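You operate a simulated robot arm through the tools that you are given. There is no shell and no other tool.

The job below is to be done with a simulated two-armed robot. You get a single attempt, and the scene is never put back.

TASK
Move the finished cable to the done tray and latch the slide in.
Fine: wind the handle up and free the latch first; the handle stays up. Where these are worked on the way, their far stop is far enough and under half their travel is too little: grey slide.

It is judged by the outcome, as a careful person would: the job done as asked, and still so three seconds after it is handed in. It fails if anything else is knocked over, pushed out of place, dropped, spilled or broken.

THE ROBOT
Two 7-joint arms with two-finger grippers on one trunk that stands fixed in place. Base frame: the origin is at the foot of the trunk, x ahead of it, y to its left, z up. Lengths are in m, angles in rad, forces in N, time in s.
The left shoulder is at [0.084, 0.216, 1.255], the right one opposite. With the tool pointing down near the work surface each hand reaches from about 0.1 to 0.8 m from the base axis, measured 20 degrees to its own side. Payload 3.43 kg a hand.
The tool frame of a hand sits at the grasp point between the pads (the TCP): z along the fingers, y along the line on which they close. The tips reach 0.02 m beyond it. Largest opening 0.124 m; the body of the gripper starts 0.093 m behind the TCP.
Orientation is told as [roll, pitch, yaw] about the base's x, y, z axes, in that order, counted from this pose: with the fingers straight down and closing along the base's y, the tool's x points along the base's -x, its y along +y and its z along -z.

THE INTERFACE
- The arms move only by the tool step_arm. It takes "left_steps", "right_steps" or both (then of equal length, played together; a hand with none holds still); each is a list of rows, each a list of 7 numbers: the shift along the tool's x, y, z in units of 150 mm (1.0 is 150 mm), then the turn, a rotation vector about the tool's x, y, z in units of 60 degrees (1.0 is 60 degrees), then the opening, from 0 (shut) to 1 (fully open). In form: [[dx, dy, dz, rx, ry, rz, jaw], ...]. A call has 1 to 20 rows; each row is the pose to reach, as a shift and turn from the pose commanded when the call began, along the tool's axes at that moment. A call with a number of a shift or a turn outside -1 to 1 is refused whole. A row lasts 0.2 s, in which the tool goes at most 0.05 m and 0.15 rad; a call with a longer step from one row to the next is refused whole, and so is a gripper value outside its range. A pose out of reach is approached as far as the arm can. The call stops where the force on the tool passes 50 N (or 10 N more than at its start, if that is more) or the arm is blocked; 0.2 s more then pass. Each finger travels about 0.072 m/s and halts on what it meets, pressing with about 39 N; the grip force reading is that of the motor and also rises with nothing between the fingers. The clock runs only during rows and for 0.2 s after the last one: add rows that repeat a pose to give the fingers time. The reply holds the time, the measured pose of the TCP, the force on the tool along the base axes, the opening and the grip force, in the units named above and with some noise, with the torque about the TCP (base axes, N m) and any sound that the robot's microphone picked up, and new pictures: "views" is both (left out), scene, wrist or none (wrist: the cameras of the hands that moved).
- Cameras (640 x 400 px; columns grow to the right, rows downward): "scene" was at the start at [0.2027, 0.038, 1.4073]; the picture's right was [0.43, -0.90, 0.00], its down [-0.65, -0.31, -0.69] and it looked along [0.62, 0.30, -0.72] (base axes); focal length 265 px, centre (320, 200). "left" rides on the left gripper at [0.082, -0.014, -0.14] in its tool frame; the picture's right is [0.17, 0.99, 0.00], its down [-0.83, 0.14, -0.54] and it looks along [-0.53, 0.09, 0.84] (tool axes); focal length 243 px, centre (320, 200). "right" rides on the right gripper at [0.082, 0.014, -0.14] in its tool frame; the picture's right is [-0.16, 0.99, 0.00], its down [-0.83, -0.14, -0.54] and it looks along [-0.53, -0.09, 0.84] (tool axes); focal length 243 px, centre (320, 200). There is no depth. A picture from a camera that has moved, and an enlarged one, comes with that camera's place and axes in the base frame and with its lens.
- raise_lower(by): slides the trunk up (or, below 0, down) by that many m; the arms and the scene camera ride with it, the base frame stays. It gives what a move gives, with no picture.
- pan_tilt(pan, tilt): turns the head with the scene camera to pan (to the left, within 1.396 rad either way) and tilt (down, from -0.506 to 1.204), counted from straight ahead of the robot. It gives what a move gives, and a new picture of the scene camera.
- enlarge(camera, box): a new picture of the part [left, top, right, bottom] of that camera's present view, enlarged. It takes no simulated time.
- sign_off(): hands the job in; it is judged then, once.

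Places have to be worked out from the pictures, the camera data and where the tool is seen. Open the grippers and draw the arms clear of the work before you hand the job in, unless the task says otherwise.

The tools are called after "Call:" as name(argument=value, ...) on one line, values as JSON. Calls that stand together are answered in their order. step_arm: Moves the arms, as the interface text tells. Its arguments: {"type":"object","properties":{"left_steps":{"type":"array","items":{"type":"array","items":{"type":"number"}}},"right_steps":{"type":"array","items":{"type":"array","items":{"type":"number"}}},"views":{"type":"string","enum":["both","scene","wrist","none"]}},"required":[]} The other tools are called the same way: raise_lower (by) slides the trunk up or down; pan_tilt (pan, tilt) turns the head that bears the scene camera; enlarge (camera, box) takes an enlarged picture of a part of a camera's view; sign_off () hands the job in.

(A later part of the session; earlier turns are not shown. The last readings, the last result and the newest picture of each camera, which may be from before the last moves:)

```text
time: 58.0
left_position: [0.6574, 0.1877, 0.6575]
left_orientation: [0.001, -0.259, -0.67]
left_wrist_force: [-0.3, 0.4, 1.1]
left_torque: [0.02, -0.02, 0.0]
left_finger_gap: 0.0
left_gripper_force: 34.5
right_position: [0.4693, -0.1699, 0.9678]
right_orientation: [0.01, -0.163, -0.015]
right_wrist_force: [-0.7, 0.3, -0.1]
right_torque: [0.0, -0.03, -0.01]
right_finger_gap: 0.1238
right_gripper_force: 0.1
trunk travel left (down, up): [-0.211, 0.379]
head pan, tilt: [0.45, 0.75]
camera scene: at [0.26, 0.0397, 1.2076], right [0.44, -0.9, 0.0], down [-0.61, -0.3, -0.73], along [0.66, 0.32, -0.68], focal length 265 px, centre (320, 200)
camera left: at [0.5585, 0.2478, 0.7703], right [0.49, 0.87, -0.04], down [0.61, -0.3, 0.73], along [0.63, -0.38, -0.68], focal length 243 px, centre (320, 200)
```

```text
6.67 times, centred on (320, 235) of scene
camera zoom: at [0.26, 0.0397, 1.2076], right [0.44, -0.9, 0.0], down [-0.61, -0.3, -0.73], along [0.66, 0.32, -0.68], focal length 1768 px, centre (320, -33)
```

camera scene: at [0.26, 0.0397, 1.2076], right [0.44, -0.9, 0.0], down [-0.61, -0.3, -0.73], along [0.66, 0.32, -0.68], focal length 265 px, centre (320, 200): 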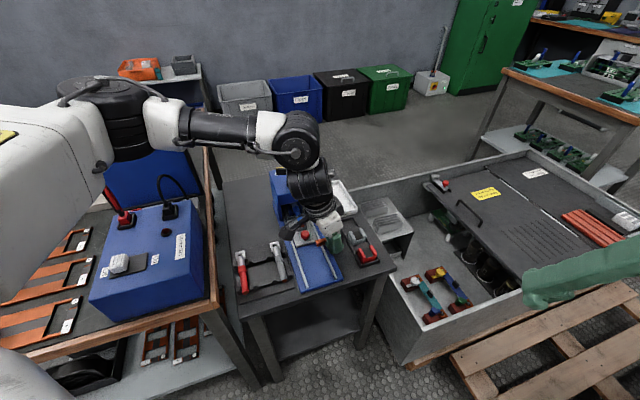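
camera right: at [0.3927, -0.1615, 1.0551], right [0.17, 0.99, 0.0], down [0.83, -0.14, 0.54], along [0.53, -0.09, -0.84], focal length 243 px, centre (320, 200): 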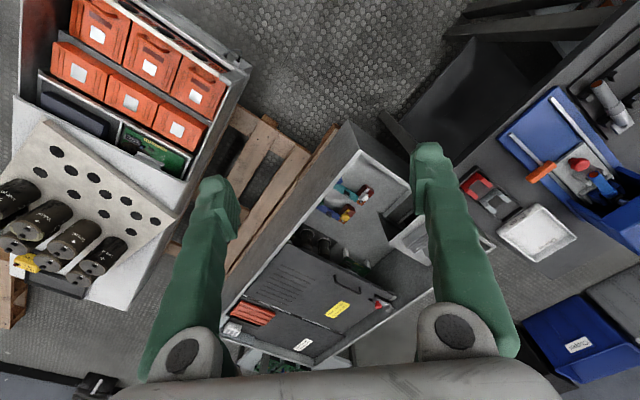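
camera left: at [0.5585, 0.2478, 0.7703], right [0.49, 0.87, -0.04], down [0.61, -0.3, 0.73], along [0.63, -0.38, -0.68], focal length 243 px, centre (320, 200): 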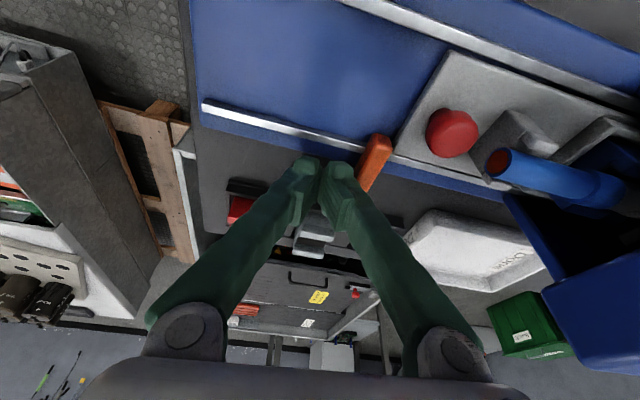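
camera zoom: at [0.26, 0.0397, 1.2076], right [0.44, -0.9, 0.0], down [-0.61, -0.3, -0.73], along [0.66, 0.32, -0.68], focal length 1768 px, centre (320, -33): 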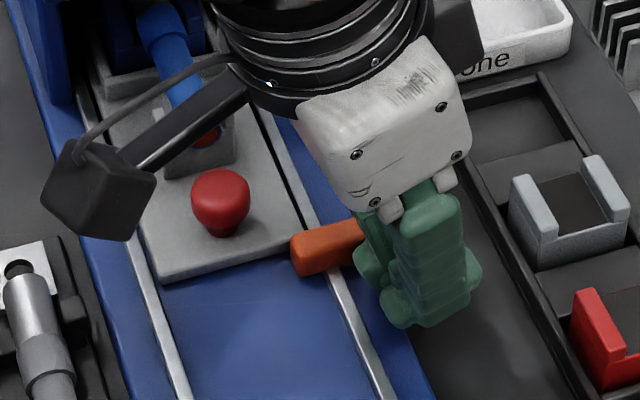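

The fingertips are right in front of the latch's outer arm. I push it gently toward the press (tool +y).

Call:
step_arm(left_steps=[[0, 0.07, 0, 0, 0, 0, 0], [0, 0.13, 0, 0, 0, 0, 0], [0, 0.19, 0, 0, 0, 0, 0], [0, 0.25, 0, 0, 0, 0, 0]], views="wrist")

Call:
enlarge(camera="scene", box=[280, 205, 360, 265])

```text
time: 59.0
left_position: [0.684, 0.2153, 0.665]
left_orientation: [0.008, -0.273, -0.669]
left_wrist_force: [3.3, -9.0, 37.3]
left_torque: [0.05, 0.19, -0.06]
left_finger_gap: 0.0059
left_gripper_force: 34.5
right_position: [0.4664, -0.1704, 0.969]
right_orientation: [0.01, -0.169, -0.016]
right_wrist_force: [-0.2, 0.7, 1.0]
right_torque: [0.04, -0.04, 0.0]
right_finger_gap: 0.1239
right_gripper_force: 0.1
trunk travel left (down, up): [-0.211, 0.379]
head pan, tilt: [0.45, 0.75]
camera left: at [0.5827, 0.2758, 0.7772], right [0.48, 0.87, -0.04], down [0.6, -0.3, 0.74], along [0.64, -0.38, -0.67], focal length 243 px, centre (320, 200)
```

left: 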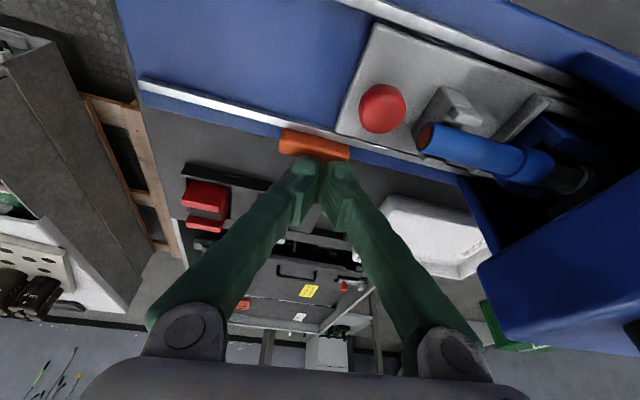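

```text
6.67 times, centred on (320, 235) of scene
camera zoom: at [0.2569, 0.0384, 1.2088], right [0.44, -0.9, 0.0], down [-0.61, -0.3, -0.73], along [0.66, 0.32, -0.68], focal length 1768 px, centre (320, -33)
```

zoom: 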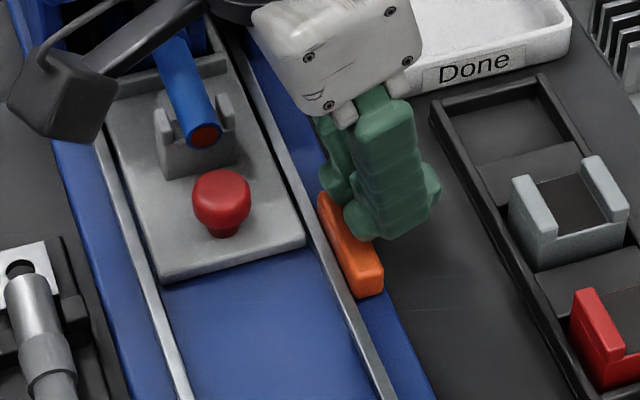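

The latch swung 90° and now lies along the rail, clear of the slide. The fingertips are pressing on it (37 N upward), so I back off and lift.

Call:
step_arm(left_steps=[[-0.03, -0.02, -0.05, 0, 0, 0, 0], [-0.06, -0.02, -0.2, 0, 0, 0, 0], [-0.138, 0, -0.515, 0, 0, 0, 0], [-0.138, 0, -0.515, 0, 0, 0, 0]], views="wrist")

Call:
enlarge(camera="scene", box=[280, 205, 360, 265])

```text
time: 60.0
left_position: [0.6809, 0.2168, 0.7374]
left_orientation: [-0.002, -0.255, -0.668]
left_wrist_force: [0.5, -0.4, -0.3]
left_torque: [-0.01, 0.01, -0.03]
left_finger_gap: 0.0
left_gripper_force: 34.7
right_position: [0.4704, -0.1674, 0.9658]
right_orientation: [0.008, -0.162, -0.017]
right_wrist_force: [0.1, 0.3, -0.4]
right_torque: [-0.02, 0.0, -0.02]
right_finger_gap: 0.124
right_gripper_force: 0.0
trunk travel left (down, up): [-0.211, 0.379]
head pan, tilt: [0.45, 0.75]
camera left: at [0.583, 0.2771, 0.8508], right [0.49, 0.87, -0.04], down [0.61, -0.3, 0.73], along [0.63, -0.38, -0.68], focal length 243 px, centre (320, 200)
```

left: 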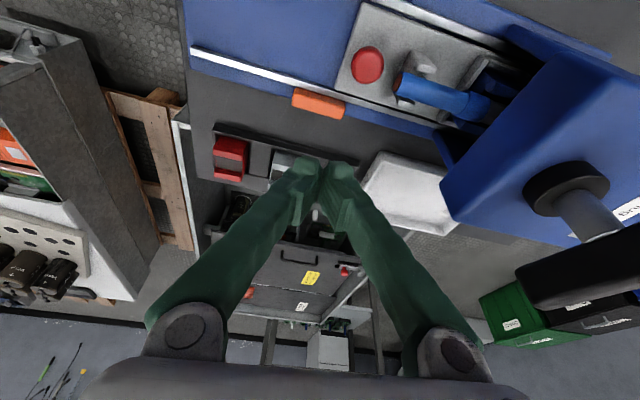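

```text
6.67 times, centred on (320, 235) of scene
camera zoom: at [0.2609, 0.0401, 1.2073], right [0.44, -0.9, 0.0], down [-0.61, -0.3, -0.73], along [0.66, 0.32, -0.68], focal length 1768 px, centre (320, -33)
```

zoom: 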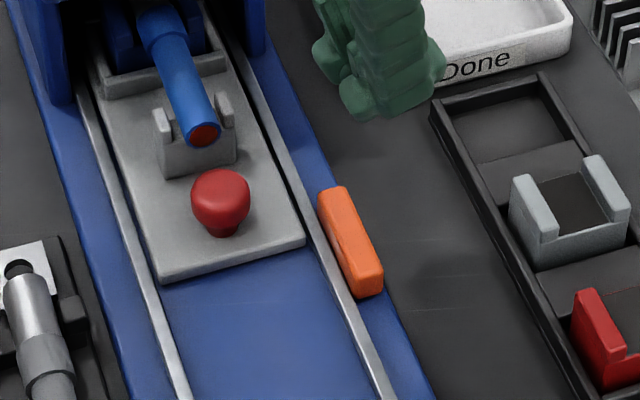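

The slide is freed. To pull it by its knob without touching the cable end (only ~11 mm behind the knob), I'll hook one finger just behind the knob from the left: yaw −0.785, same lean, opening 44 mm. First hover at (.625,.282,.76).

Call:
step_arm(left_steps=[[0.1, 0.03, -0.15, 0, 0, 0, 0], [0.3, 0.06, -0.25, 0.014, 0, 0.054, 0.2], [0.502, 0.109, -0.287, 0.028, 0, 0.108, 0.355], [0.502, 0.109, -0.287, 0.028, 0, 0.108, 0.355], [0.502, 0.109, -0.287, 0.028, 0, 0.108, 0.355]], views="both")

Call:
enlarge(camera="left", box=[240, 40, 440, 200])

```text
time: 61.2
left_position: [0.627, 0.2795, 0.7589]
left_orientation: [0.002, -0.26, -0.788]
left_wrist_force: [0.4, -0.6, -0.1]
left_torque: [0.02, 0.02, -0.02]
left_finger_gap: 0.0439
left_gripper_force: 0.1
right_position: [0.4691, -0.1692, 0.9675]
right_orientation: [0.009, -0.163, -0.016]
right_wrist_force: [0.3, 0.0, 0.3]
right_torque: [0.01, 0.02, -0.01]
right_finger_gap: 0.1241
right_gripper_force: 0.0
trunk travel left (down, up): [-0.211, 0.379]
head pan, tilt: [0.45, 0.75]
camera scene: at [0.2598, 0.04, 1.2076], right [0.44, -0.9, 0.0], down [-0.61, -0.3, -0.73], along [0.66, 0.32, -0.68], focal length 265 px, centre (320, 200)
camera left: at [0.5357, 0.3511, 0.8724], right [0.58, 0.81, -0.04], down [0.57, -0.37, 0.73], along [0.58, -0.45, -0.68], focal length 243 px, centre (320, 200)
```

scene: 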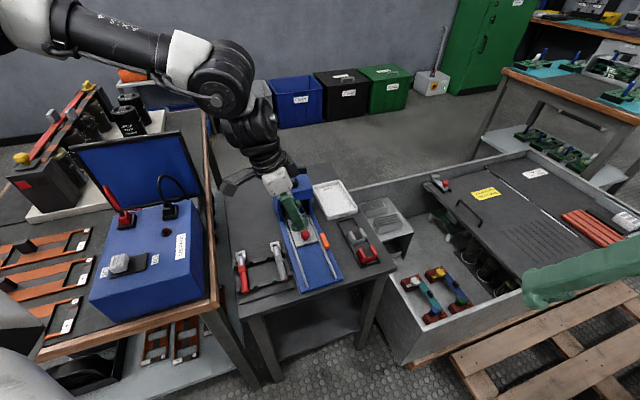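
left: 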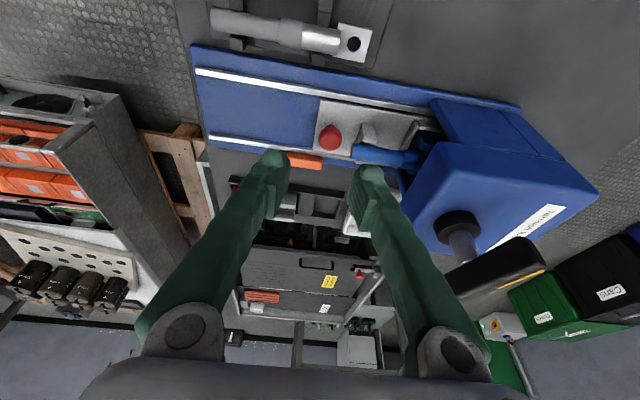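

```text
2.50 times, centred on (340, 120) of left
camera zoom: at [0.5357, 0.3511, 0.8724], right [0.58, 0.81, -0.04], down [0.57, -0.37, 0.73], along [0.58, -0.45, -0.68], focal length 606 px, centre (270, 400)
```

zoom: 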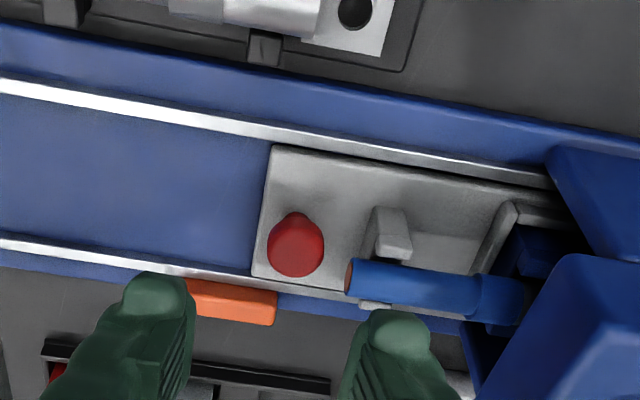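

From two views the knob head is at ≈(.651,.270,.654). I descend straight to z≈.673, then check clearance before the last few mm.

Call:
step_arm(left_steps=[[0.05, 0.005, 0.18, 0, 0, 0, 0.355], [0.1, 0.01, 0.37, 0, 0, 0, 0.355], [0.153, 0.013, 0.552, 0, 0, 0, 0.355], [0.153, 0.013, 0.552, 0, 0, 0, 0.355]], views="wrist")

Call:
enlarge(camera="left", box=[220, 60, 420, 220])

Call:
enlarge(camera="scene", box=[270, 195, 350, 255])

```text
time: 62.2
left_position: [0.625, 0.2832, 0.673]
left_orientation: [0.002, -0.26, -0.787]
left_wrist_force: [-0.2, 0.6, -0.2]
left_torque: [0.02, -0.02, 0.03]
left_finger_gap: 0.0441
left_gripper_force: 0.1
right_position: [0.4693, -0.1691, 0.9676]
right_orientation: [0.011, -0.164, -0.015]
right_wrist_force: [0.0, 0.0, 0.2]
right_torque: [0.01, -0.01, 0.0]
right_finger_gap: 0.1239
right_gripper_force: 0.1
trunk travel left (down, up): [-0.211, 0.379]
head pan, tilt: [0.45, 0.75]
camera left: at [0.5352, 0.3548, 0.7868], right [0.58, 0.81, -0.04], down [0.57, -0.37, 0.73], along [0.58, -0.45, -0.68], focal length 243 px, centre (320, 200)
```

left: 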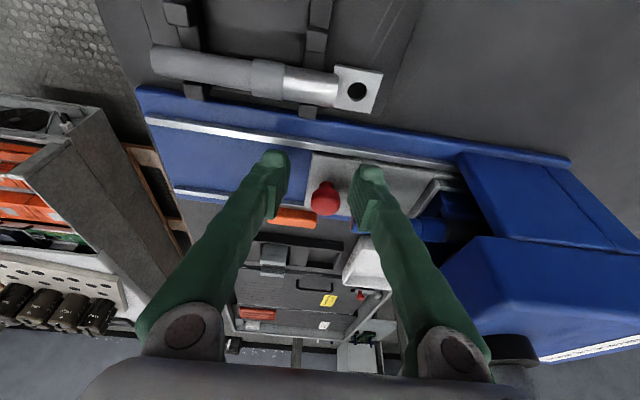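

```text
2.50 times, centred on (320, 140) of left
camera zoom: at [0.5352, 0.3548, 0.7868], right [0.58, 0.81, -0.04], down [0.57, -0.37, 0.73], along [0.58, -0.45, -0.68], focal length 606 px, centre (320, 350)
```

zoom: 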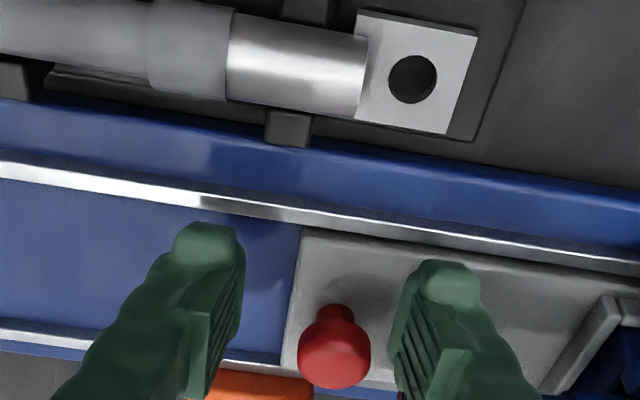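

```text
6.67 times, centred on (310, 225) of scene
camera zoom: at [0.2597, 0.0395, 1.2077], right [0.44, -0.9, 0.0], down [-0.61, -0.3, -0.73], along [0.66, 0.32, -0.68], focal length 1768 px, centre (387, 33)
```

zoom: 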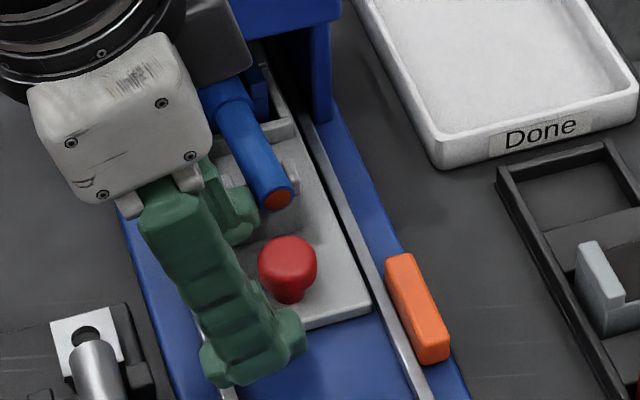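

The fingers straddle the knob with the rear finger between knob and cable end, no contact. I go down 6 mm more and pull toward the front gently (tool −y).

Call:
step_arm(left_steps=[[0.011, 0, 0.039, 0, 0, 0, 0.355], [0.011, -0.03, 0.039, 0, 0, 0, 0.355], [0.011, -0.06, 0.039, 0, 0, 0, 0.355], [0.011, -0.1, 0.039, 0, 0, 0, 0.355], [0.011, -0.14, 0.039, 0, 0, 0, 0.355]], views="wrist")

Call:
enlarge(camera="scene", box=[270, 195, 350, 255])

```text
time: 63.4
left_position: [0.6115, 0.2701, 0.6679]
left_orientation: [0.002, -0.259, -0.787]
left_wrist_force: [-0.6, 1.4, -0.3]
left_torque: [0.03, 0.02, 0.11]
left_finger_gap: 0.0444
left_gripper_force: 0.4
right_position: [0.4691, -0.1706, 0.9681]
right_orientation: [0.008, -0.163, -0.017]
right_wrist_force: [-0.8, -0.8, -0.2]
right_torque: [0.02, 0.0, -0.02]
right_finger_gap: 0.1243
right_gripper_force: 0.0
trunk travel left (down, up): [-0.211, 0.379]
head pan, tilt: [0.45, 0.75]
camera left: at [0.5192, 0.3411, 0.781], right [0.58, 0.81, -0.04], down [0.57, -0.37, 0.73], along [0.58, -0.45, -0.68], focal length 243 px, centre (320, 200)
```

left: 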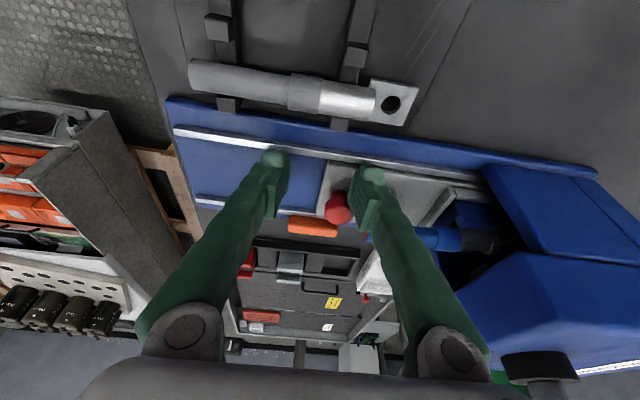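

```text
6.67 times, centred on (310, 225) of scene
camera zoom: at [0.26, 0.0398, 1.2076], right [0.44, -0.9, 0.0], down [-0.61, -0.3, -0.73], along [0.66, 0.32, -0.68], focal length 1768 px, centre (387, 33)
```

zoom: 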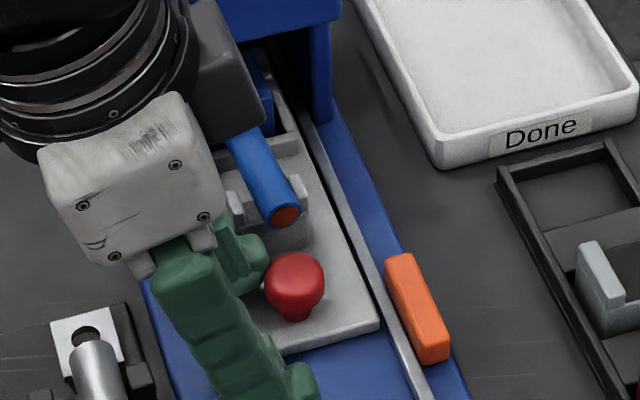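

The slide follows with little force. I keep pulling in 12 mm steps.

Call:
step_arm(left_steps=[[0, -0.08, 0, 0, 0, 0, 0.355], [0, -0.16, 0, 0, 0, 0, 0.355], [0, -0.24, 0, 0, 0, 0, 0.355], [0, -0.32, 0, 0, 0, 0, 0.355], [0, -0.4, 0, 0, 0, 0, 0.355], [0, -0.48, 0, 0, 0, 0, 0.355]], views="both")

Call:
enlarge(camera="scene", box=[260, 190, 360, 290])

```text
time: 64.8
left_position: [0.5582, 0.218, 0.667]
left_orientation: [0.002, -0.259, -0.788]
left_wrist_force: [-6.7, 6.4, 0.5]
left_torque: [0.06, 0.07, 0.22]
left_finger_gap: 0.0439
left_gripper_force: 0.0
right_position: [0.4687, -0.1685, 0.9679]
right_orientation: [0.009, -0.165, -0.015]
right_wrist_force: [0.4, -0.9, -1.1]
right_torque: [0.03, 0.0, 0.03]
right_finger_gap: 0.1237
right_gripper_force: 0.0
trunk travel left (down, up): [-0.211, 0.379]
head pan, tilt: [0.45, 0.75]
camera scene: at [0.2595, 0.0402, 1.2077], right [0.44, -0.9, 0.0], down [-0.61, -0.3, -0.73], along [0.66, 0.32, -0.68], focal length 265 px, centre (320, 200)
camera left: at [0.4683, 0.2906, 0.781], right [0.58, 0.81, -0.04], down [0.57, -0.37, 0.73], along [0.58, -0.45, -0.68], focal length 243 px, centre (320, 200)
```

scene: 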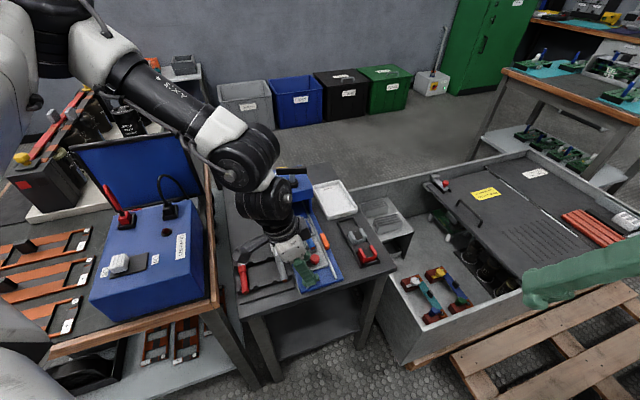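
left: 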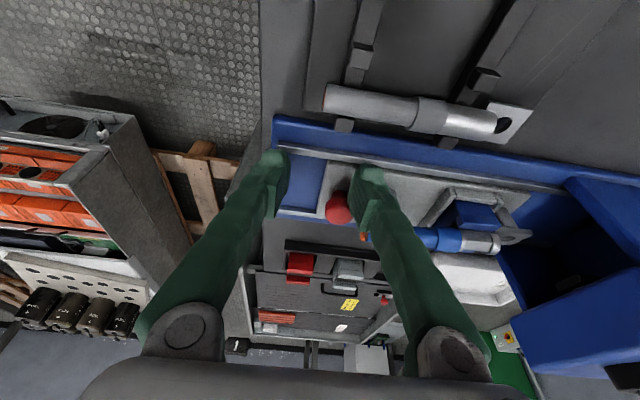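

```text
4.00 times, centred on (310, 240) of scene
camera zoom: at [0.2595, 0.0402, 1.2077], right [0.44, -0.9, 0.0], down [-0.61, -0.3, -0.73], along [0.66, 0.32, -0.68], focal length 1061 px, centre (360, 40)
```

zoom: 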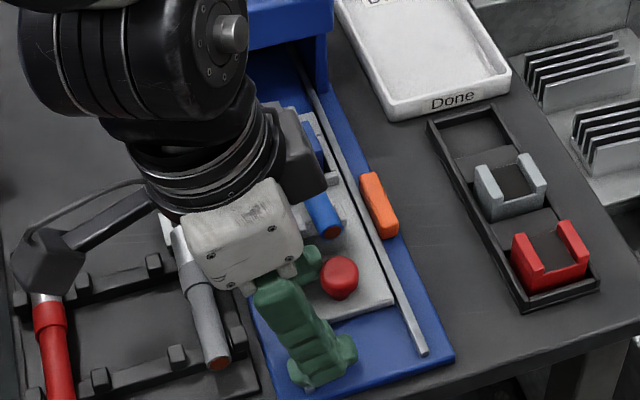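

The lug is now out of the press. I pull on in small steps to find the far stop.

Call:
step_arm(left_steps=[[0, -0.05, 0, 0, 0, 0, 0.355], [0, -0.1, 0, 0, 0, 0, 0.355], [0, -0.15, 0, 0, 0, 0, 0.355], [0, -0.2, 0, 0, 0, 0, 0.355]], views="wrist")

Call:
enlarge(camera="scene", box=[260, 190, 360, 290])

```text
time: 65.8
left_position: [0.5372, 0.1996, 0.6672]
left_orientation: [0.003, -0.257, -0.786]
left_wrist_force: [-2.0, 14.0, 0.9]
left_torque: [0.16, -0.04, 0.52]
left_finger_gap: 0.049
left_gripper_force: 3.9
right_position: [0.4689, -0.1683, 0.9678]
right_orientation: [0.008, -0.165, -0.016]
right_wrist_force: [0.2, -0.2, 0.5]
right_torque: [0.01, -0.03, -0.04]
right_finger_gap: 0.1241
right_gripper_force: 0.2
trunk travel left (down, up): [-0.211, 0.379]
head pan, tilt: [0.45, 0.75]
camera left: at [0.4477, 0.2706, 0.7805], right [0.58, 0.81, -0.04], down [0.57, -0.37, 0.73], along [0.58, -0.45, -0.68], focal length 243 px, centre (320, 200)
```

left: 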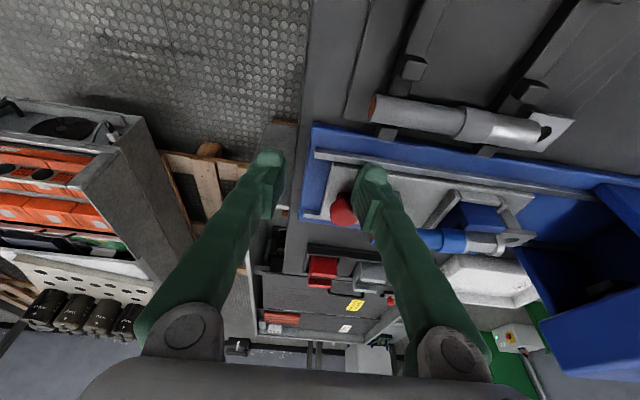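

```text
4.00 times, centred on (310, 240) of scene
camera zoom: at [0.26, 0.0411, 1.2076], right [0.44, -0.9, 0.0], down [-0.61, -0.3, -0.73], along [0.66, 0.32, -0.68], focal length 1061 px, centre (360, 40)
```

zoom: 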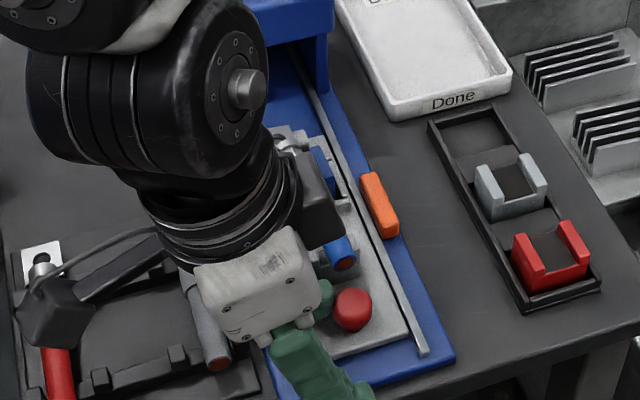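

14 N and the finger being spread: the slide is at its far stop. I relax a few mm and lift straight up to inspect the cable.

Call:
step_arm(left_steps=[[0, 0.04, 0, 0, 0, 0, 0.355], [-0.05, 0.04, -0.19, 0, 0, 0, 0.355], [-0.11, 0.04, -0.42, 0, 0, 0, 0.355], [-0.171, 0.04, -0.644, 0, 0, 0, 0.355]], views="both")

Call:
enlarge(camera="left", box=[260, 60, 520, 240])

Call:
enlarge(camera="scene", box=[260, 180, 360, 290])

```text
time: 66.8
left_position: [0.5423, 0.2006, 0.7707]
left_orientation: [0.003, -0.258, -0.787]
left_wrist_force: [-0.5, -0.3, 0.2]
left_torque: [-0.01, -0.04, 0.01]
left_finger_gap: 0.0439
left_gripper_force: 0.1
right_position: [0.4682, -0.1698, 0.969]
right_orientation: [0.011, -0.163, -0.016]
right_wrist_force: [0.0, -0.4, -0.5]
right_torque: [0.0, -0.03, 0.01]
right_finger_gap: 0.1237
right_gripper_force: 0.1
trunk travel left (down, up): [-0.211, 0.379]
head pan, tilt: [0.45, 0.75]
camera scene: at [0.2591, 0.0391, 1.2079], right [0.44, -0.9, 0.0], down [-0.61, -0.3, -0.73], along [0.66, 0.32, -0.68], focal length 265 px, centre (320, 200)
camera left: at [0.4507, 0.2731, 0.8834], right [0.58, 0.81, -0.04], down [0.57, -0.37, 0.73], along [0.58, -0.45, -0.68], focal length 243 px, centre (320, 200)
```

scene: 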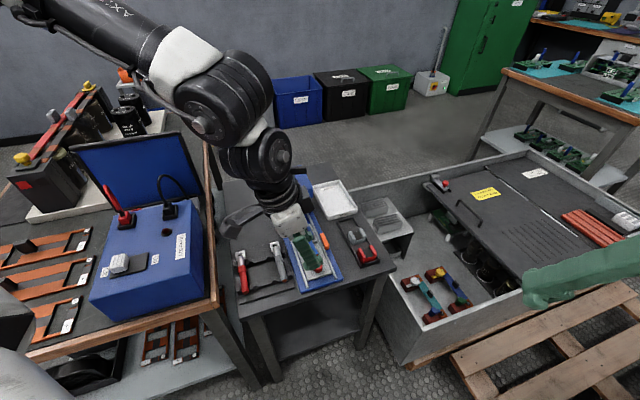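
left: 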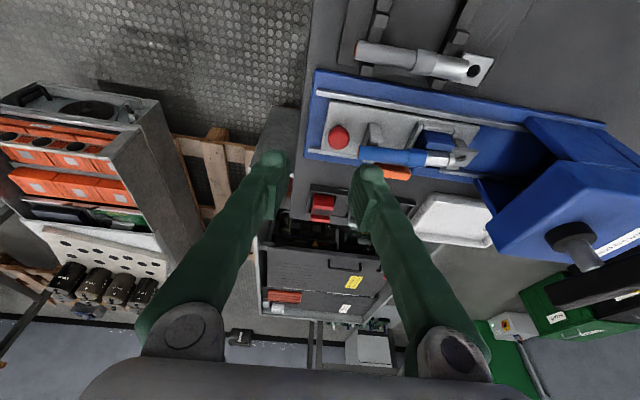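

```text
2.22 times, centred on (390, 150) of left
camera zoom: at [0.4507, 0.2731, 0.8834], right [0.58, 0.81, -0.04], down [0.57, -0.37, 0.73], along [0.58, -0.45, -0.68], focal length 539 px, centre (164, 311)
```

zoom: 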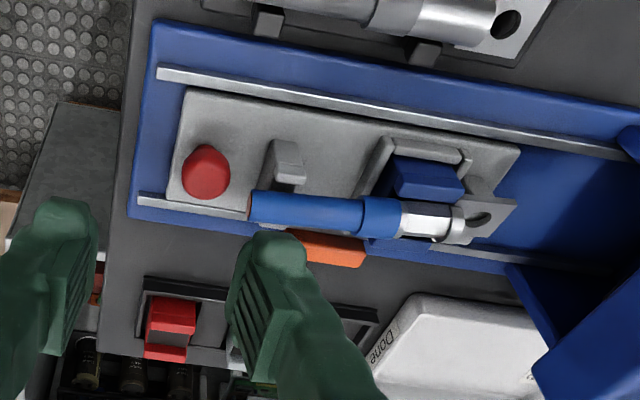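

```text
3.64 times, centred on (310, 235) of scene
camera zoom: at [0.2591, 0.0391, 1.2079], right [0.44, -0.9, 0.0], down [-0.61, -0.3, -0.73], along [0.66, 0.32, -0.68], focal length 964 px, centre (356, 73)
```

zoom: 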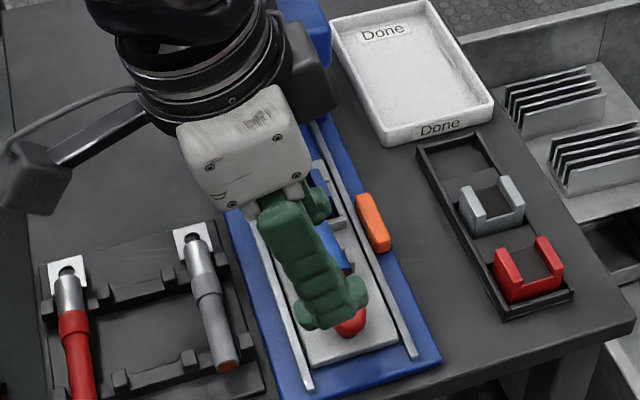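

The slide is fully out and the cable with its lug is exposed (cable from a≈.567 to .697 along the axis, lateral l≈−.2695). To grip it across its length I need yaw near +0.7; a nearly straight arm from a higher trunk should allow that. First retreat outward/up and straighten.

Call:
step_arm(left_steps=[[0.05, 0.1, -0.25, 0, 0.06, 0, 0.355], [0.15, 0.3, -0.45, 0, 0.12, 0, 0.355], [0.27, 0.5, -0.65, 0, 0.18, 0, 0.355], [0.387, 0.744, -0.792, 0, 0.246, 0, 0.355]], views="none")

Call:
step_arm(left_steps=[[0, 0, 0, 0, 0, -0.14, 0.5], [0, 0, 0, 0, 0, -0.28, 0.5], [0, 0, 0, 0, 0, -0.42, 0.5], [0, 0, 0, 0, 0, -0.56, 0.5], [0, 0, 0, 0, 0, -0.7, 0.5], [0, 0, 0, 0, 0, -0.75, 0.5]], views="both")

```text
time: 67.8
left_position: [0.5608, 0.341, 0.8682]
left_orientation: [0.001, -0.001, -0.788]
left_wrist_force: [-0.2, 0.9, 0.3]
left_torque: [0.01, 0.02, -0.02]
left_finger_gap: 0.0442
left_gripper_force: 0.1
right_position: [0.4704, -0.17, 0.9665]
right_orientation: [0.01, -0.165, -0.014]
right_wrist_force: [-0.1, 0.5, 0.4]
right_torque: [0.0, 0.03, -0.03]
right_finger_gap: 0.124
right_gripper_force: 0.1
trunk travel left (down, up): [-0.211, 0.379]
head pan, tilt: [0.45, 0.75]
```

```text
time: 69.2
left_position: [0.5609, 0.3409, 0.8675]
left_orientation: [0.003, -0.002, 0.0]
left_wrist_force: [0.3, 0.1, 0.8]
left_torque: [-0.01, -0.01, 0.01]
left_finger_gap: 0.0616
left_gripper_force: 0.0
right_position: [0.4688, -0.1696, 0.9666]
right_orientation: [0.009, -0.165, -0.016]
right_wrist_force: [-0.4, -0.4, 0.3]
right_torque: [0.03, 0.01, -0.01]
right_finger_gap: 0.1241
right_gripper_force: 0.0
trunk travel left (down, up): [-0.211, 0.379]
head pan, tilt: [0.45, 0.75]
camera scene: at [0.2601, 0.0398, 1.2076], right [0.44, -0.9, 0.0], down [-0.61, -0.3, -0.73], along [0.66, 0.32, -0.68], focal length 265 px, centre (320, 200)
camera left: at [0.4791, 0.3272, 1.0069], right [-0.17, 0.99, 0.0], down [0.83, 0.14, 0.54], along [0.53, 0.09, -0.84], focal length 243 px, centre (320, 200)
```

scene: 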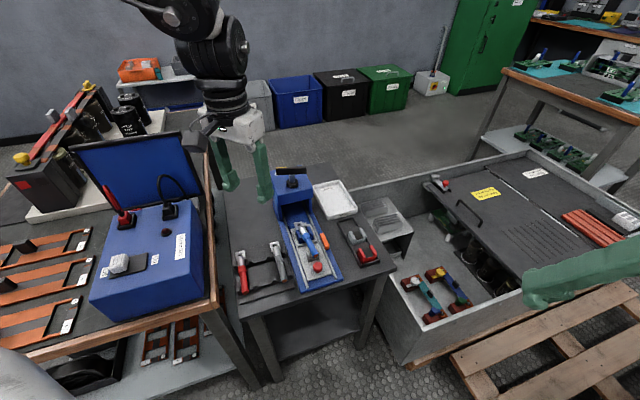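
left: 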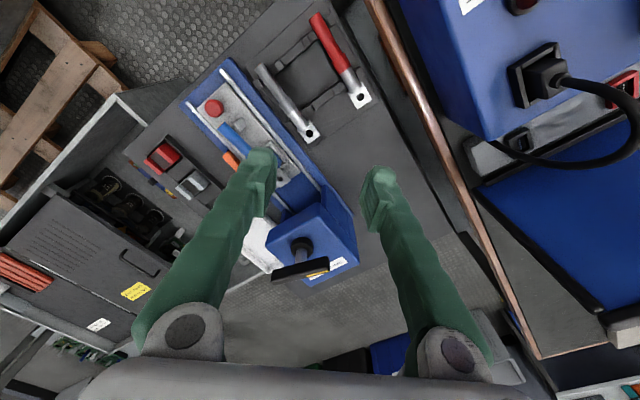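

Clear view; I enlarge the slide with the cable in both cameras.

Call:
enlarge(camera="scene", box=[275, 205, 345, 285])

Call:
enlarge(camera="left", box=[180, 60, 340, 200])

```text
5.00 times, centred on (310, 245) of scene
camera zoom: at [0.2601, 0.0398, 1.2076], right [0.44, -0.9, 0.0], down [-0.61, -0.3, -0.73], along [0.66, 0.32, -0.68], focal length 1326 px, centre (370, -25)
```

zoom: 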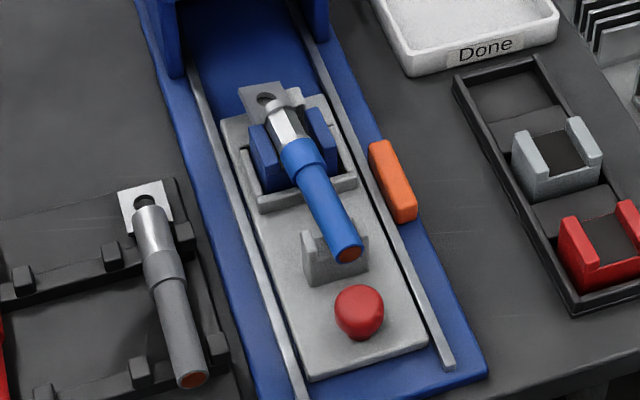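

```text
2.86 times, centred on (260, 130) of left
camera zoom: at [0.4791, 0.3272, 1.0069], right [-0.17, 0.99, 0.0], down [0.83, 0.14, 0.54], along [0.53, 0.09, -0.84], focal length 693 px, centre (491, 400)
```

zoom: 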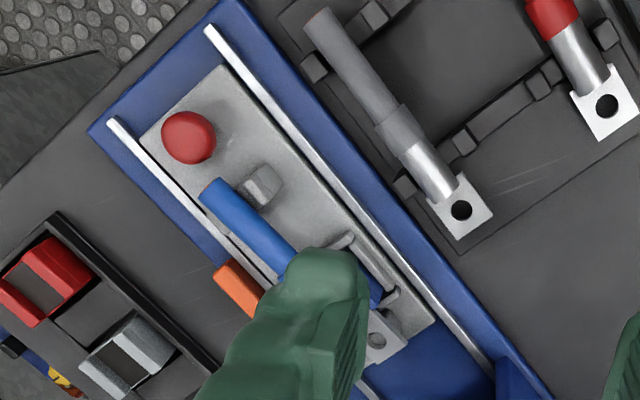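

The cable is held at z≈.677 by a saddle (a≈.585) and the blue die (a≥.63); a free span for the fingers exists at a≈.613, i.e. TCP ≈(.623,.244,.677). I raise the trunk by 0.18 and try yaw ≈0.75 with a near-straight arm.

Call:
raise_lower(by=0.18)

Call:
step_arm(left_steps=[[0, 0, 0.2, 0, 0, -0.12, 0.5], [-0.05, 0, 0.4, 0, 0, -0.25, 0.5], [-0.1, 0, 0.6, 0, 0, -0.38, 0.5], [-0.15, 0, 0.8, 0, 0, -0.5, 0.5], [-0.2, 0, 1.0, 0, 0, -0.62, 0.5], [-0.25, 0, 1.0, 0, 0, -0.72, 0.5]], views="none")

```text
time: 71.2
left_position: [0.5609, 0.3413, 1.0475]
left_orientation: [0.0, -0.002, 0.0]
left_wrist_force: [0.3, 0.9, 0.1]
left_torque: [0.04, 0.0, 0.01]
left_finger_gap: 0.062
left_gripper_force: 0.1
right_position: [0.4639, -0.1687, 1.1605]
right_orientation: [0.01, -0.206, -0.016]
right_wrist_force: [-0.2, 0.4, 0.1]
right_torque: [0.01, 0.03, -0.02]
right_finger_gap: 0.1243
right_gripper_force: 0.0
trunk travel left (down, up): [-0.391, 0.199]
head pan, tilt: [0.45, 0.75]
```

```text
time: 72.6
left_position: [0.6333, 0.3693, 0.8861]
left_orientation: [-0.001, 0.005, 0.748]
left_wrist_force: [-0.8, -0.7, -0.1]
left_torque: [0.0, -0.02, -0.03]
left_finger_gap: 0.0619
left_gripper_force: 0.1
left hand out of reach, approached as far as the arm can: row 5, 6
right_position: [0.4655, -0.1686, 1.1596]
right_orientation: [0.01, -0.208, -0.017]
right_wrist_force: [0.0, 0.3, 0.6]
right_torque: [-0.04, -0.01, 0.0]
right_finger_gap: 0.124
right_gripper_force: 0.1
trunk travel left (down, up): [-0.391, 0.199]
head pan, tilt: [0.45, 0.75]
```

Call:
step_arm(left_steps=[[0.1, -0.08, 0.25, 0, 0, 0, 0.5], [0.2, -0.16, 0.5, 0, 0, 0, 0.5], [0.3, -0.26, 0.75, 0, 0, 0, 0.5], [0.45, -0.39, 0.9, 0, 0, 0, 0.5], [0.607, -0.528, 1.0, 0, 0, 0, 0.5], [0.607, -0.528, 1.0, 0, 0, 0, 0.5]], views="both")

```text
time: 74.0
left_position: [0.6434, 0.3303, 0.7746]
left_orientation: [-0.004, 0.0, 0.749]
left_wrist_force: [-0.2, -0.9, -0.6]
left_torque: [0.03, 0.01, 0.01]
left_finger_gap: 0.0618
left_gripper_force: 0.1
left hand out of reach, approached as far as the arm can: row 1, 2, 3, 4, 5, 6
right_position: [0.464, -0.1697, 1.1607]
right_orientation: [0.009, -0.207, -0.017]
right_wrist_force: [-0.4, 0.3, 0.1]
right_torque: [0.0, -0.02, 0.0]
right_finger_gap: 0.1238
right_gripper_force: 0.1
trunk travel left (down, up): [-0.391, 0.199]
head pan, tilt: [0.45, 0.75]
camera scene: at [0.2101, 0.0399, 1.392], right [0.44, -0.9, 0.0], down [-0.61, -0.3, -0.73], along [0.66, 0.32, -0.68], focal length 265 px, centre (320, 200)
camera left: at [0.5929, 0.2648, 0.9141], right [-0.79, 0.61, 0.0], down [0.51, 0.67, 0.54], along [0.33, 0.43, -0.84], focal length 243 px, centre (320, 200)
```

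scene: 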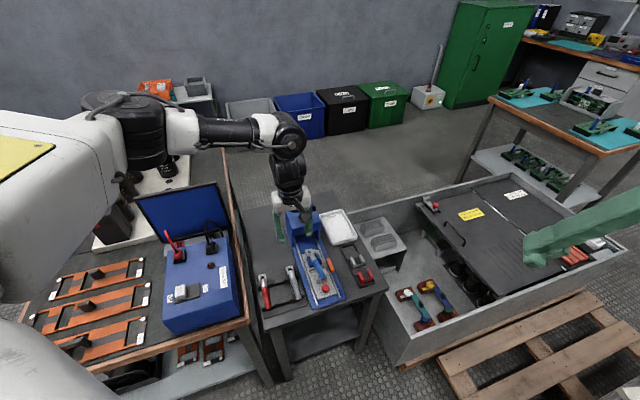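
left: 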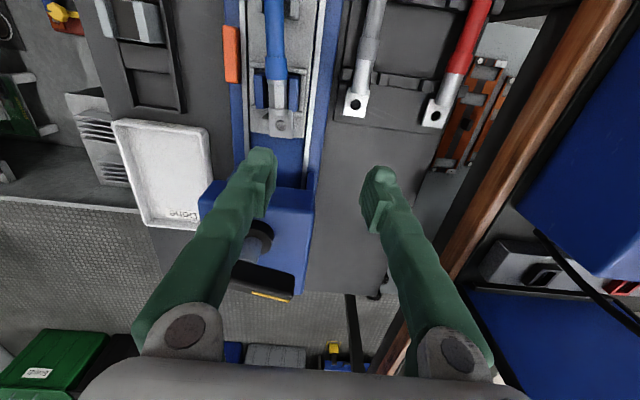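

Hand is at (.643,.330,.775), yaw .75. By leaning the fingers toward the front and inward (harmless for gripping a cylinder) the TCP can get over the cable while the wrist stays reachable; I move to hover (.623,.244,.74).

Call:
step_arm(left_steps=[[0.12, -0.08, 0.05, 0.06, 0.05, 0, 0.5], [0.25, -0.16, 0.1, 0.12, 0.1, 0, 0.5], [0.37, -0.25, 0.17, 0.19, 0.143, 0, 0.5], [0.491, -0.333, 0.231, 0.19, 0.143, 0, 0.5], [0.491, -0.333, 0.231, 0.19, 0.143, 0, 0.5]], views="both")

```text
time: 75.2
left_position: [0.6566, 0.2803, 0.7568]
left_orientation: [-0.2, 0.147, 0.733]
left_wrist_force: [0.1, 0.4, 0.5]
left_torque: [0.0, 0.01, -0.01]
left_finger_gap: 0.0619
left_gripper_force: 0.3
left hand out of reach, approached as far as the arm can: row 1, 2, 3, 4, 5
right_position: [0.4643, -0.1683, 1.1603]
right_orientation: [0.011, -0.208, -0.018]
right_wrist_force: [-0.5, -0.5, -0.1]
right_torque: [0.0, 0.02, 0.03]
right_finger_gap: 0.1242
right_gripper_force: 0.0
trunk travel left (down, up): [-0.391, 0.199]
head pan, tilt: [0.45, 0.75]
camera scene: at [0.2099, 0.0398, 1.392], right [0.44, -0.9, 0.0], down [-0.61, -0.3, -0.73], along [0.66, 0.32, -0.68], focal length 265 px, centre (320, 200)
camera left: at [0.6027, 0.25, 0.9073], right [-0.79, 0.59, -0.17], down [0.5, 0.78, 0.37], along [0.35, 0.21, -0.91], focal length 243 px, centre (320, 200)
```

scene: 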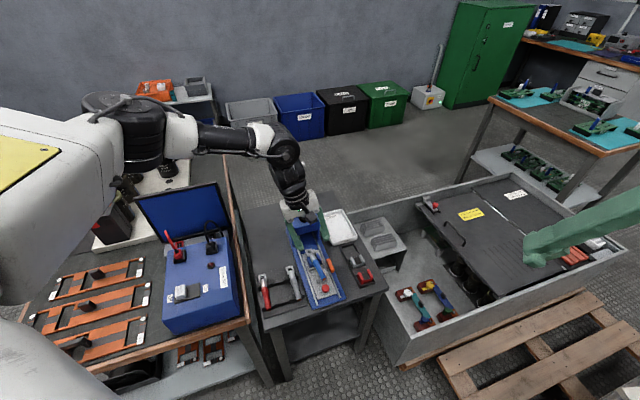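
left: 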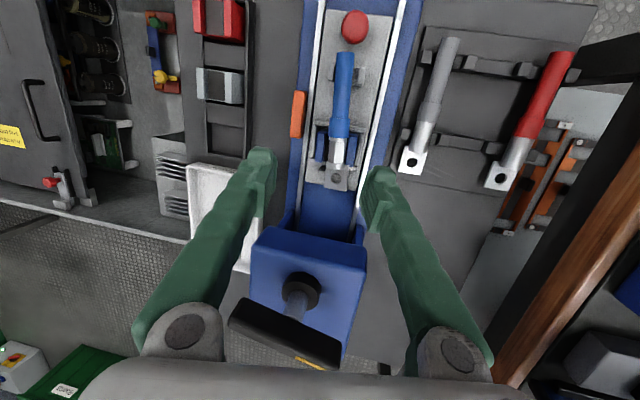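

Lateral alignment is now right (l≈−.266); I need −5 cm along the axis and down. I add more front-lean and descend toward (.623,.244,.715).

Call:
step_arm(left_steps=[[0.1, 0.01, 0.08, 0, 0.05, 0, 0.5], [0.2, 0.02, 0.2, 0, 0.095, 0, 0.5], [0.285, 0.031, 0.323, 0, 0.095, 0, 0.5], [0.285, 0.031, 0.323, 0, 0.095, 0, 0.5]], views="wrist")

```text
time: 76.2
left_position: [0.6358, 0.2736, 0.744]
left_orientation: [-0.204, 0.247, 0.712]
left_wrist_force: [0.5, 0.0, 0.5]
left_torque: [0.04, -0.02, -0.01]
left_finger_gap: 0.062
left_gripper_force: 0.0
left hand out of reach, approached as far as the arm can: row 1, 2, 3, 4
right_position: [0.4641, -0.1694, 1.1603]
right_orientation: [0.008, -0.207, -0.018]
right_wrist_force: [-0.3, -1.2, 0.5]
right_torque: [0.01, 0.01, 0.0]
right_finger_gap: 0.124
right_gripper_force: 0.1
trunk travel left (down, up): [-0.391, 0.199]
head pan, tilt: [0.45, 0.75]
camera left: at [0.5926, 0.255, 0.8986], right [-0.79, 0.59, -0.15], down [0.54, 0.79, 0.28], along [0.29, 0.14, -0.95], focal length 243 px, centre (320, 200)
```

left: 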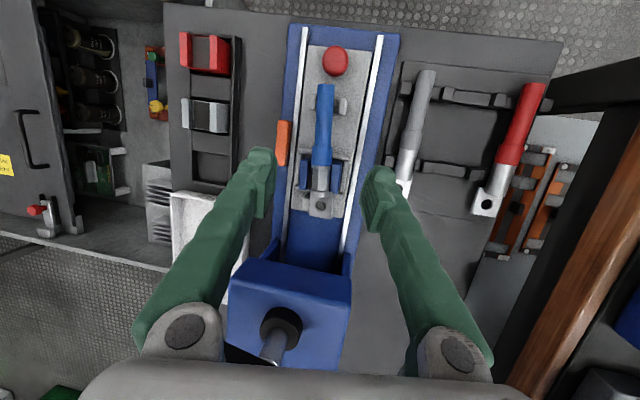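

Now the arm is at full extension. I lift 6 cm, lower the trunk 7 cm to shorten the reach, and then continue to the cable.

Call:
step_arm(left_steps=[[0.05, -0.04, -0.19, 0, 0, 0, 0.5], [0.098, -0.079, -0.38, 0, 0, 0, 0.5], [0.098, -0.079, -0.38, 0, 0, 0, 0.5]], views="none")

Call:
raise_lower(by=-0.06)

```text
time: 77.0
left_position: [0.6358, 0.2756, 0.8018]
left_orientation: [-0.205, 0.244, 0.717]
left_wrist_force: [0.1, 0.4, -1.3]
left_torque: [-0.03, 0.02, 0.0]
left_finger_gap: 0.0618
left_gripper_force: 0.0
right_position: [0.4651, -0.1692, 1.16]
right_orientation: [0.01, -0.206, -0.019]
right_wrist_force: [1.0, -0.3, -0.6]
right_torque: [0.0, 0.04, 0.01]
right_finger_gap: 0.1239
right_gripper_force: 0.0
trunk travel left (down, up): [-0.391, 0.199]
head pan, tilt: [0.45, 0.75]
```

```text
time: 78.0
left_position: [0.6356, 0.2749, 0.7424]
left_orientation: [-0.205, 0.243, 0.717]
left_wrist_force: [-0.3, -0.2, -0.1]
left_torque: [0.02, 0.02, 0.02]
left_finger_gap: 0.062
left_gripper_force: 0.0
right_position: [0.4648, -0.1693, 1.1009]
right_orientation: [0.011, -0.21, -0.017]
right_wrist_force: [0.7, 0.1, 0.3]
right_torque: [0.0, -0.02, 0.03]
right_finger_gap: 0.1241
right_gripper_force: 0.1
trunk travel left (down, up): [-0.331, 0.259]
head pan, tilt: [0.45, 0.75]
```

The arm is free now. I move over the free span of the cable at z≈.72 with yaw to 0.785.

Call:
step_arm(left_steps=[[0.08, -0.03, 0.05, 0.005, -0.004, -0.02, 0.5], [0.158, -0.063, 0.13, 0.01, -0.008, -0.04, 0.5], [0.158, -0.063, 0.208, 0.0156, -0.0128, -0.0617, 0.5], [0.158, -0.063, 0.208, 0.0156, -0.0128, -0.0617, 0.5]], views="both")

Call:
enlarge(camera="left", box=[220, 40, 420, 240])

Call:
enlarge(camera="scene", box=[270, 200, 370, 310])

```text
time: 79.0
left_position: [0.6569, 0.2655, 0.7233]
left_orientation: [-0.204, 0.246, 0.783]
left_wrist_force: [-0.4, -0.3, 0.5]
left_torque: [0.01, 0.01, 0.01]
left_finger_gap: 0.062
left_gripper_force: 0.0
left hand out of reach, approached as far as the arm can: row 1, 2, 3, 4
right_position: [0.4643, -0.1693, 1.1002]
right_orientation: [0.01, -0.206, -0.017]
right_wrist_force: [-0.2, 0.4, -0.5]
right_torque: [0.04, 0.04, 0.01]
right_finger_gap: 0.1242
right_gripper_force: 0.0
trunk travel left (down, up): [-0.331, 0.259]
head pan, tilt: [0.45, 0.75]
camera scene: at [0.2239, 0.0396, 1.3332], right [0.44, -0.9, 0.0], down [-0.61, -0.3, -0.73], along [0.66, 0.32, -0.68], focal length 265 px, centre (320, 200)
camera left: at [0.6142, 0.2436, 0.8785], right [-0.83, 0.54, -0.15], down [0.48, 0.83, 0.28], along [0.28, 0.16, -0.95], focal length 243 px, centre (320, 200)
```

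scene: 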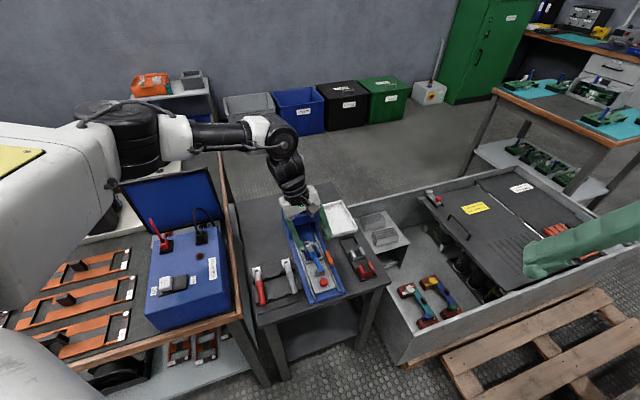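
left: 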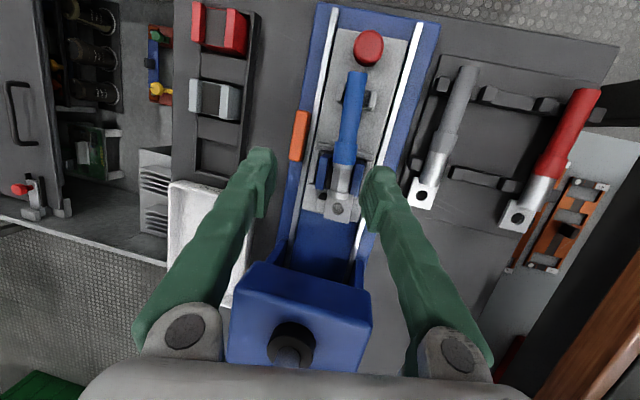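

```text
2.00 times, centred on (320, 140) of left
camera zoom: at [0.6142, 0.2436, 0.8785], right [-0.83, 0.54, -0.15], down [0.48, 0.83, 0.28], along [0.28, 0.16, -0.95], focal length 485 px, centre (320, 320)
```

zoom: 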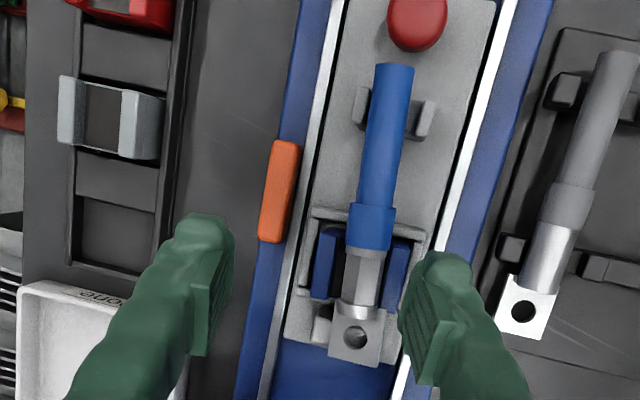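

```text
3.64 times, centred on (320, 255) of scene
camera zoom: at [0.2239, 0.0396, 1.3332], right [0.44, -0.9, 0.0], down [-0.61, -0.3, -0.73], along [0.66, 0.32, -0.68], focal length 964 px, centre (320, 0)
```

zoom: 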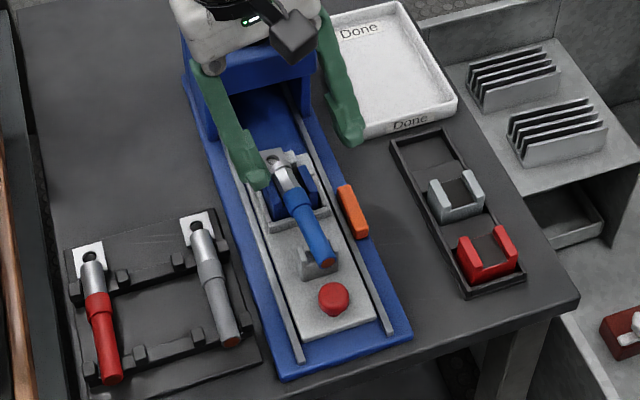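

Positive yaw is what limits this (the wrist's roll stop). The mirrored grip, yaw ≈ −2.36, should be possible instead. I lift off, straighten the hand and retreat outward before turning it.

Call:
step_arm(left_steps=[[0.065, -0.052, -0.25, 0, 0, 0, 0.5], [0.13, -0.105, -0.5, 0, 0, 0, 0.5], [0.195, -0.157, -0.76, 0, 0, 0, 0.5], [0.195, -0.157, -0.76, -0.1, -0.1, 0, 0.5], [0.195, -0.157, -0.76, -0.19, -0.22, 0, 0.5]], views="none")

Call:
step_arm(left_steps=[[0.05, 0, 0, 0, 0, 0.14, 0.5], [0.15, 0.05, 0, 0, 0, 0.28, 0.5], [0.25, 0.1, 0, 0, 0, 0.42, 0.5], [0.35, 0.15, 0, 0, 0, 0.56, 0.5], [0.4, 0.2, 0, 0, 0, 0.7, 0.5], [0.4, 0.2, 0, 0, 0, 0.84, 0.5], [0.4, 0.2, 0, 0, 0, 0.98, 0.5]], views="none")

```text
refused: row 5 steps farther than a row can; nothing moved
```

```text
time: 80.6
left_position: [0.5924, 0.2444, 0.7317]
left_orientation: [-0.314, -0.044, -0.21]
left_wrist_force: [-0.4, 0.2, 0.4]
left_torque: [0.02, -0.03, -0.02]
left_finger_gap: 0.062
left_gripper_force: 0.1
right_position: [0.4643, -0.1688, 1.1003]
right_orientation: [0.011, -0.208, -0.017]
right_wrist_force: [-0.1, 0.2, 0.1]
right_torque: [0.01, -0.02, 0.01]
right_finger_gap: 0.1242
right_gripper_force: 0.1
trunk travel left (down, up): [-0.331, 0.259]
head pan, tilt: [0.45, 0.75]
```

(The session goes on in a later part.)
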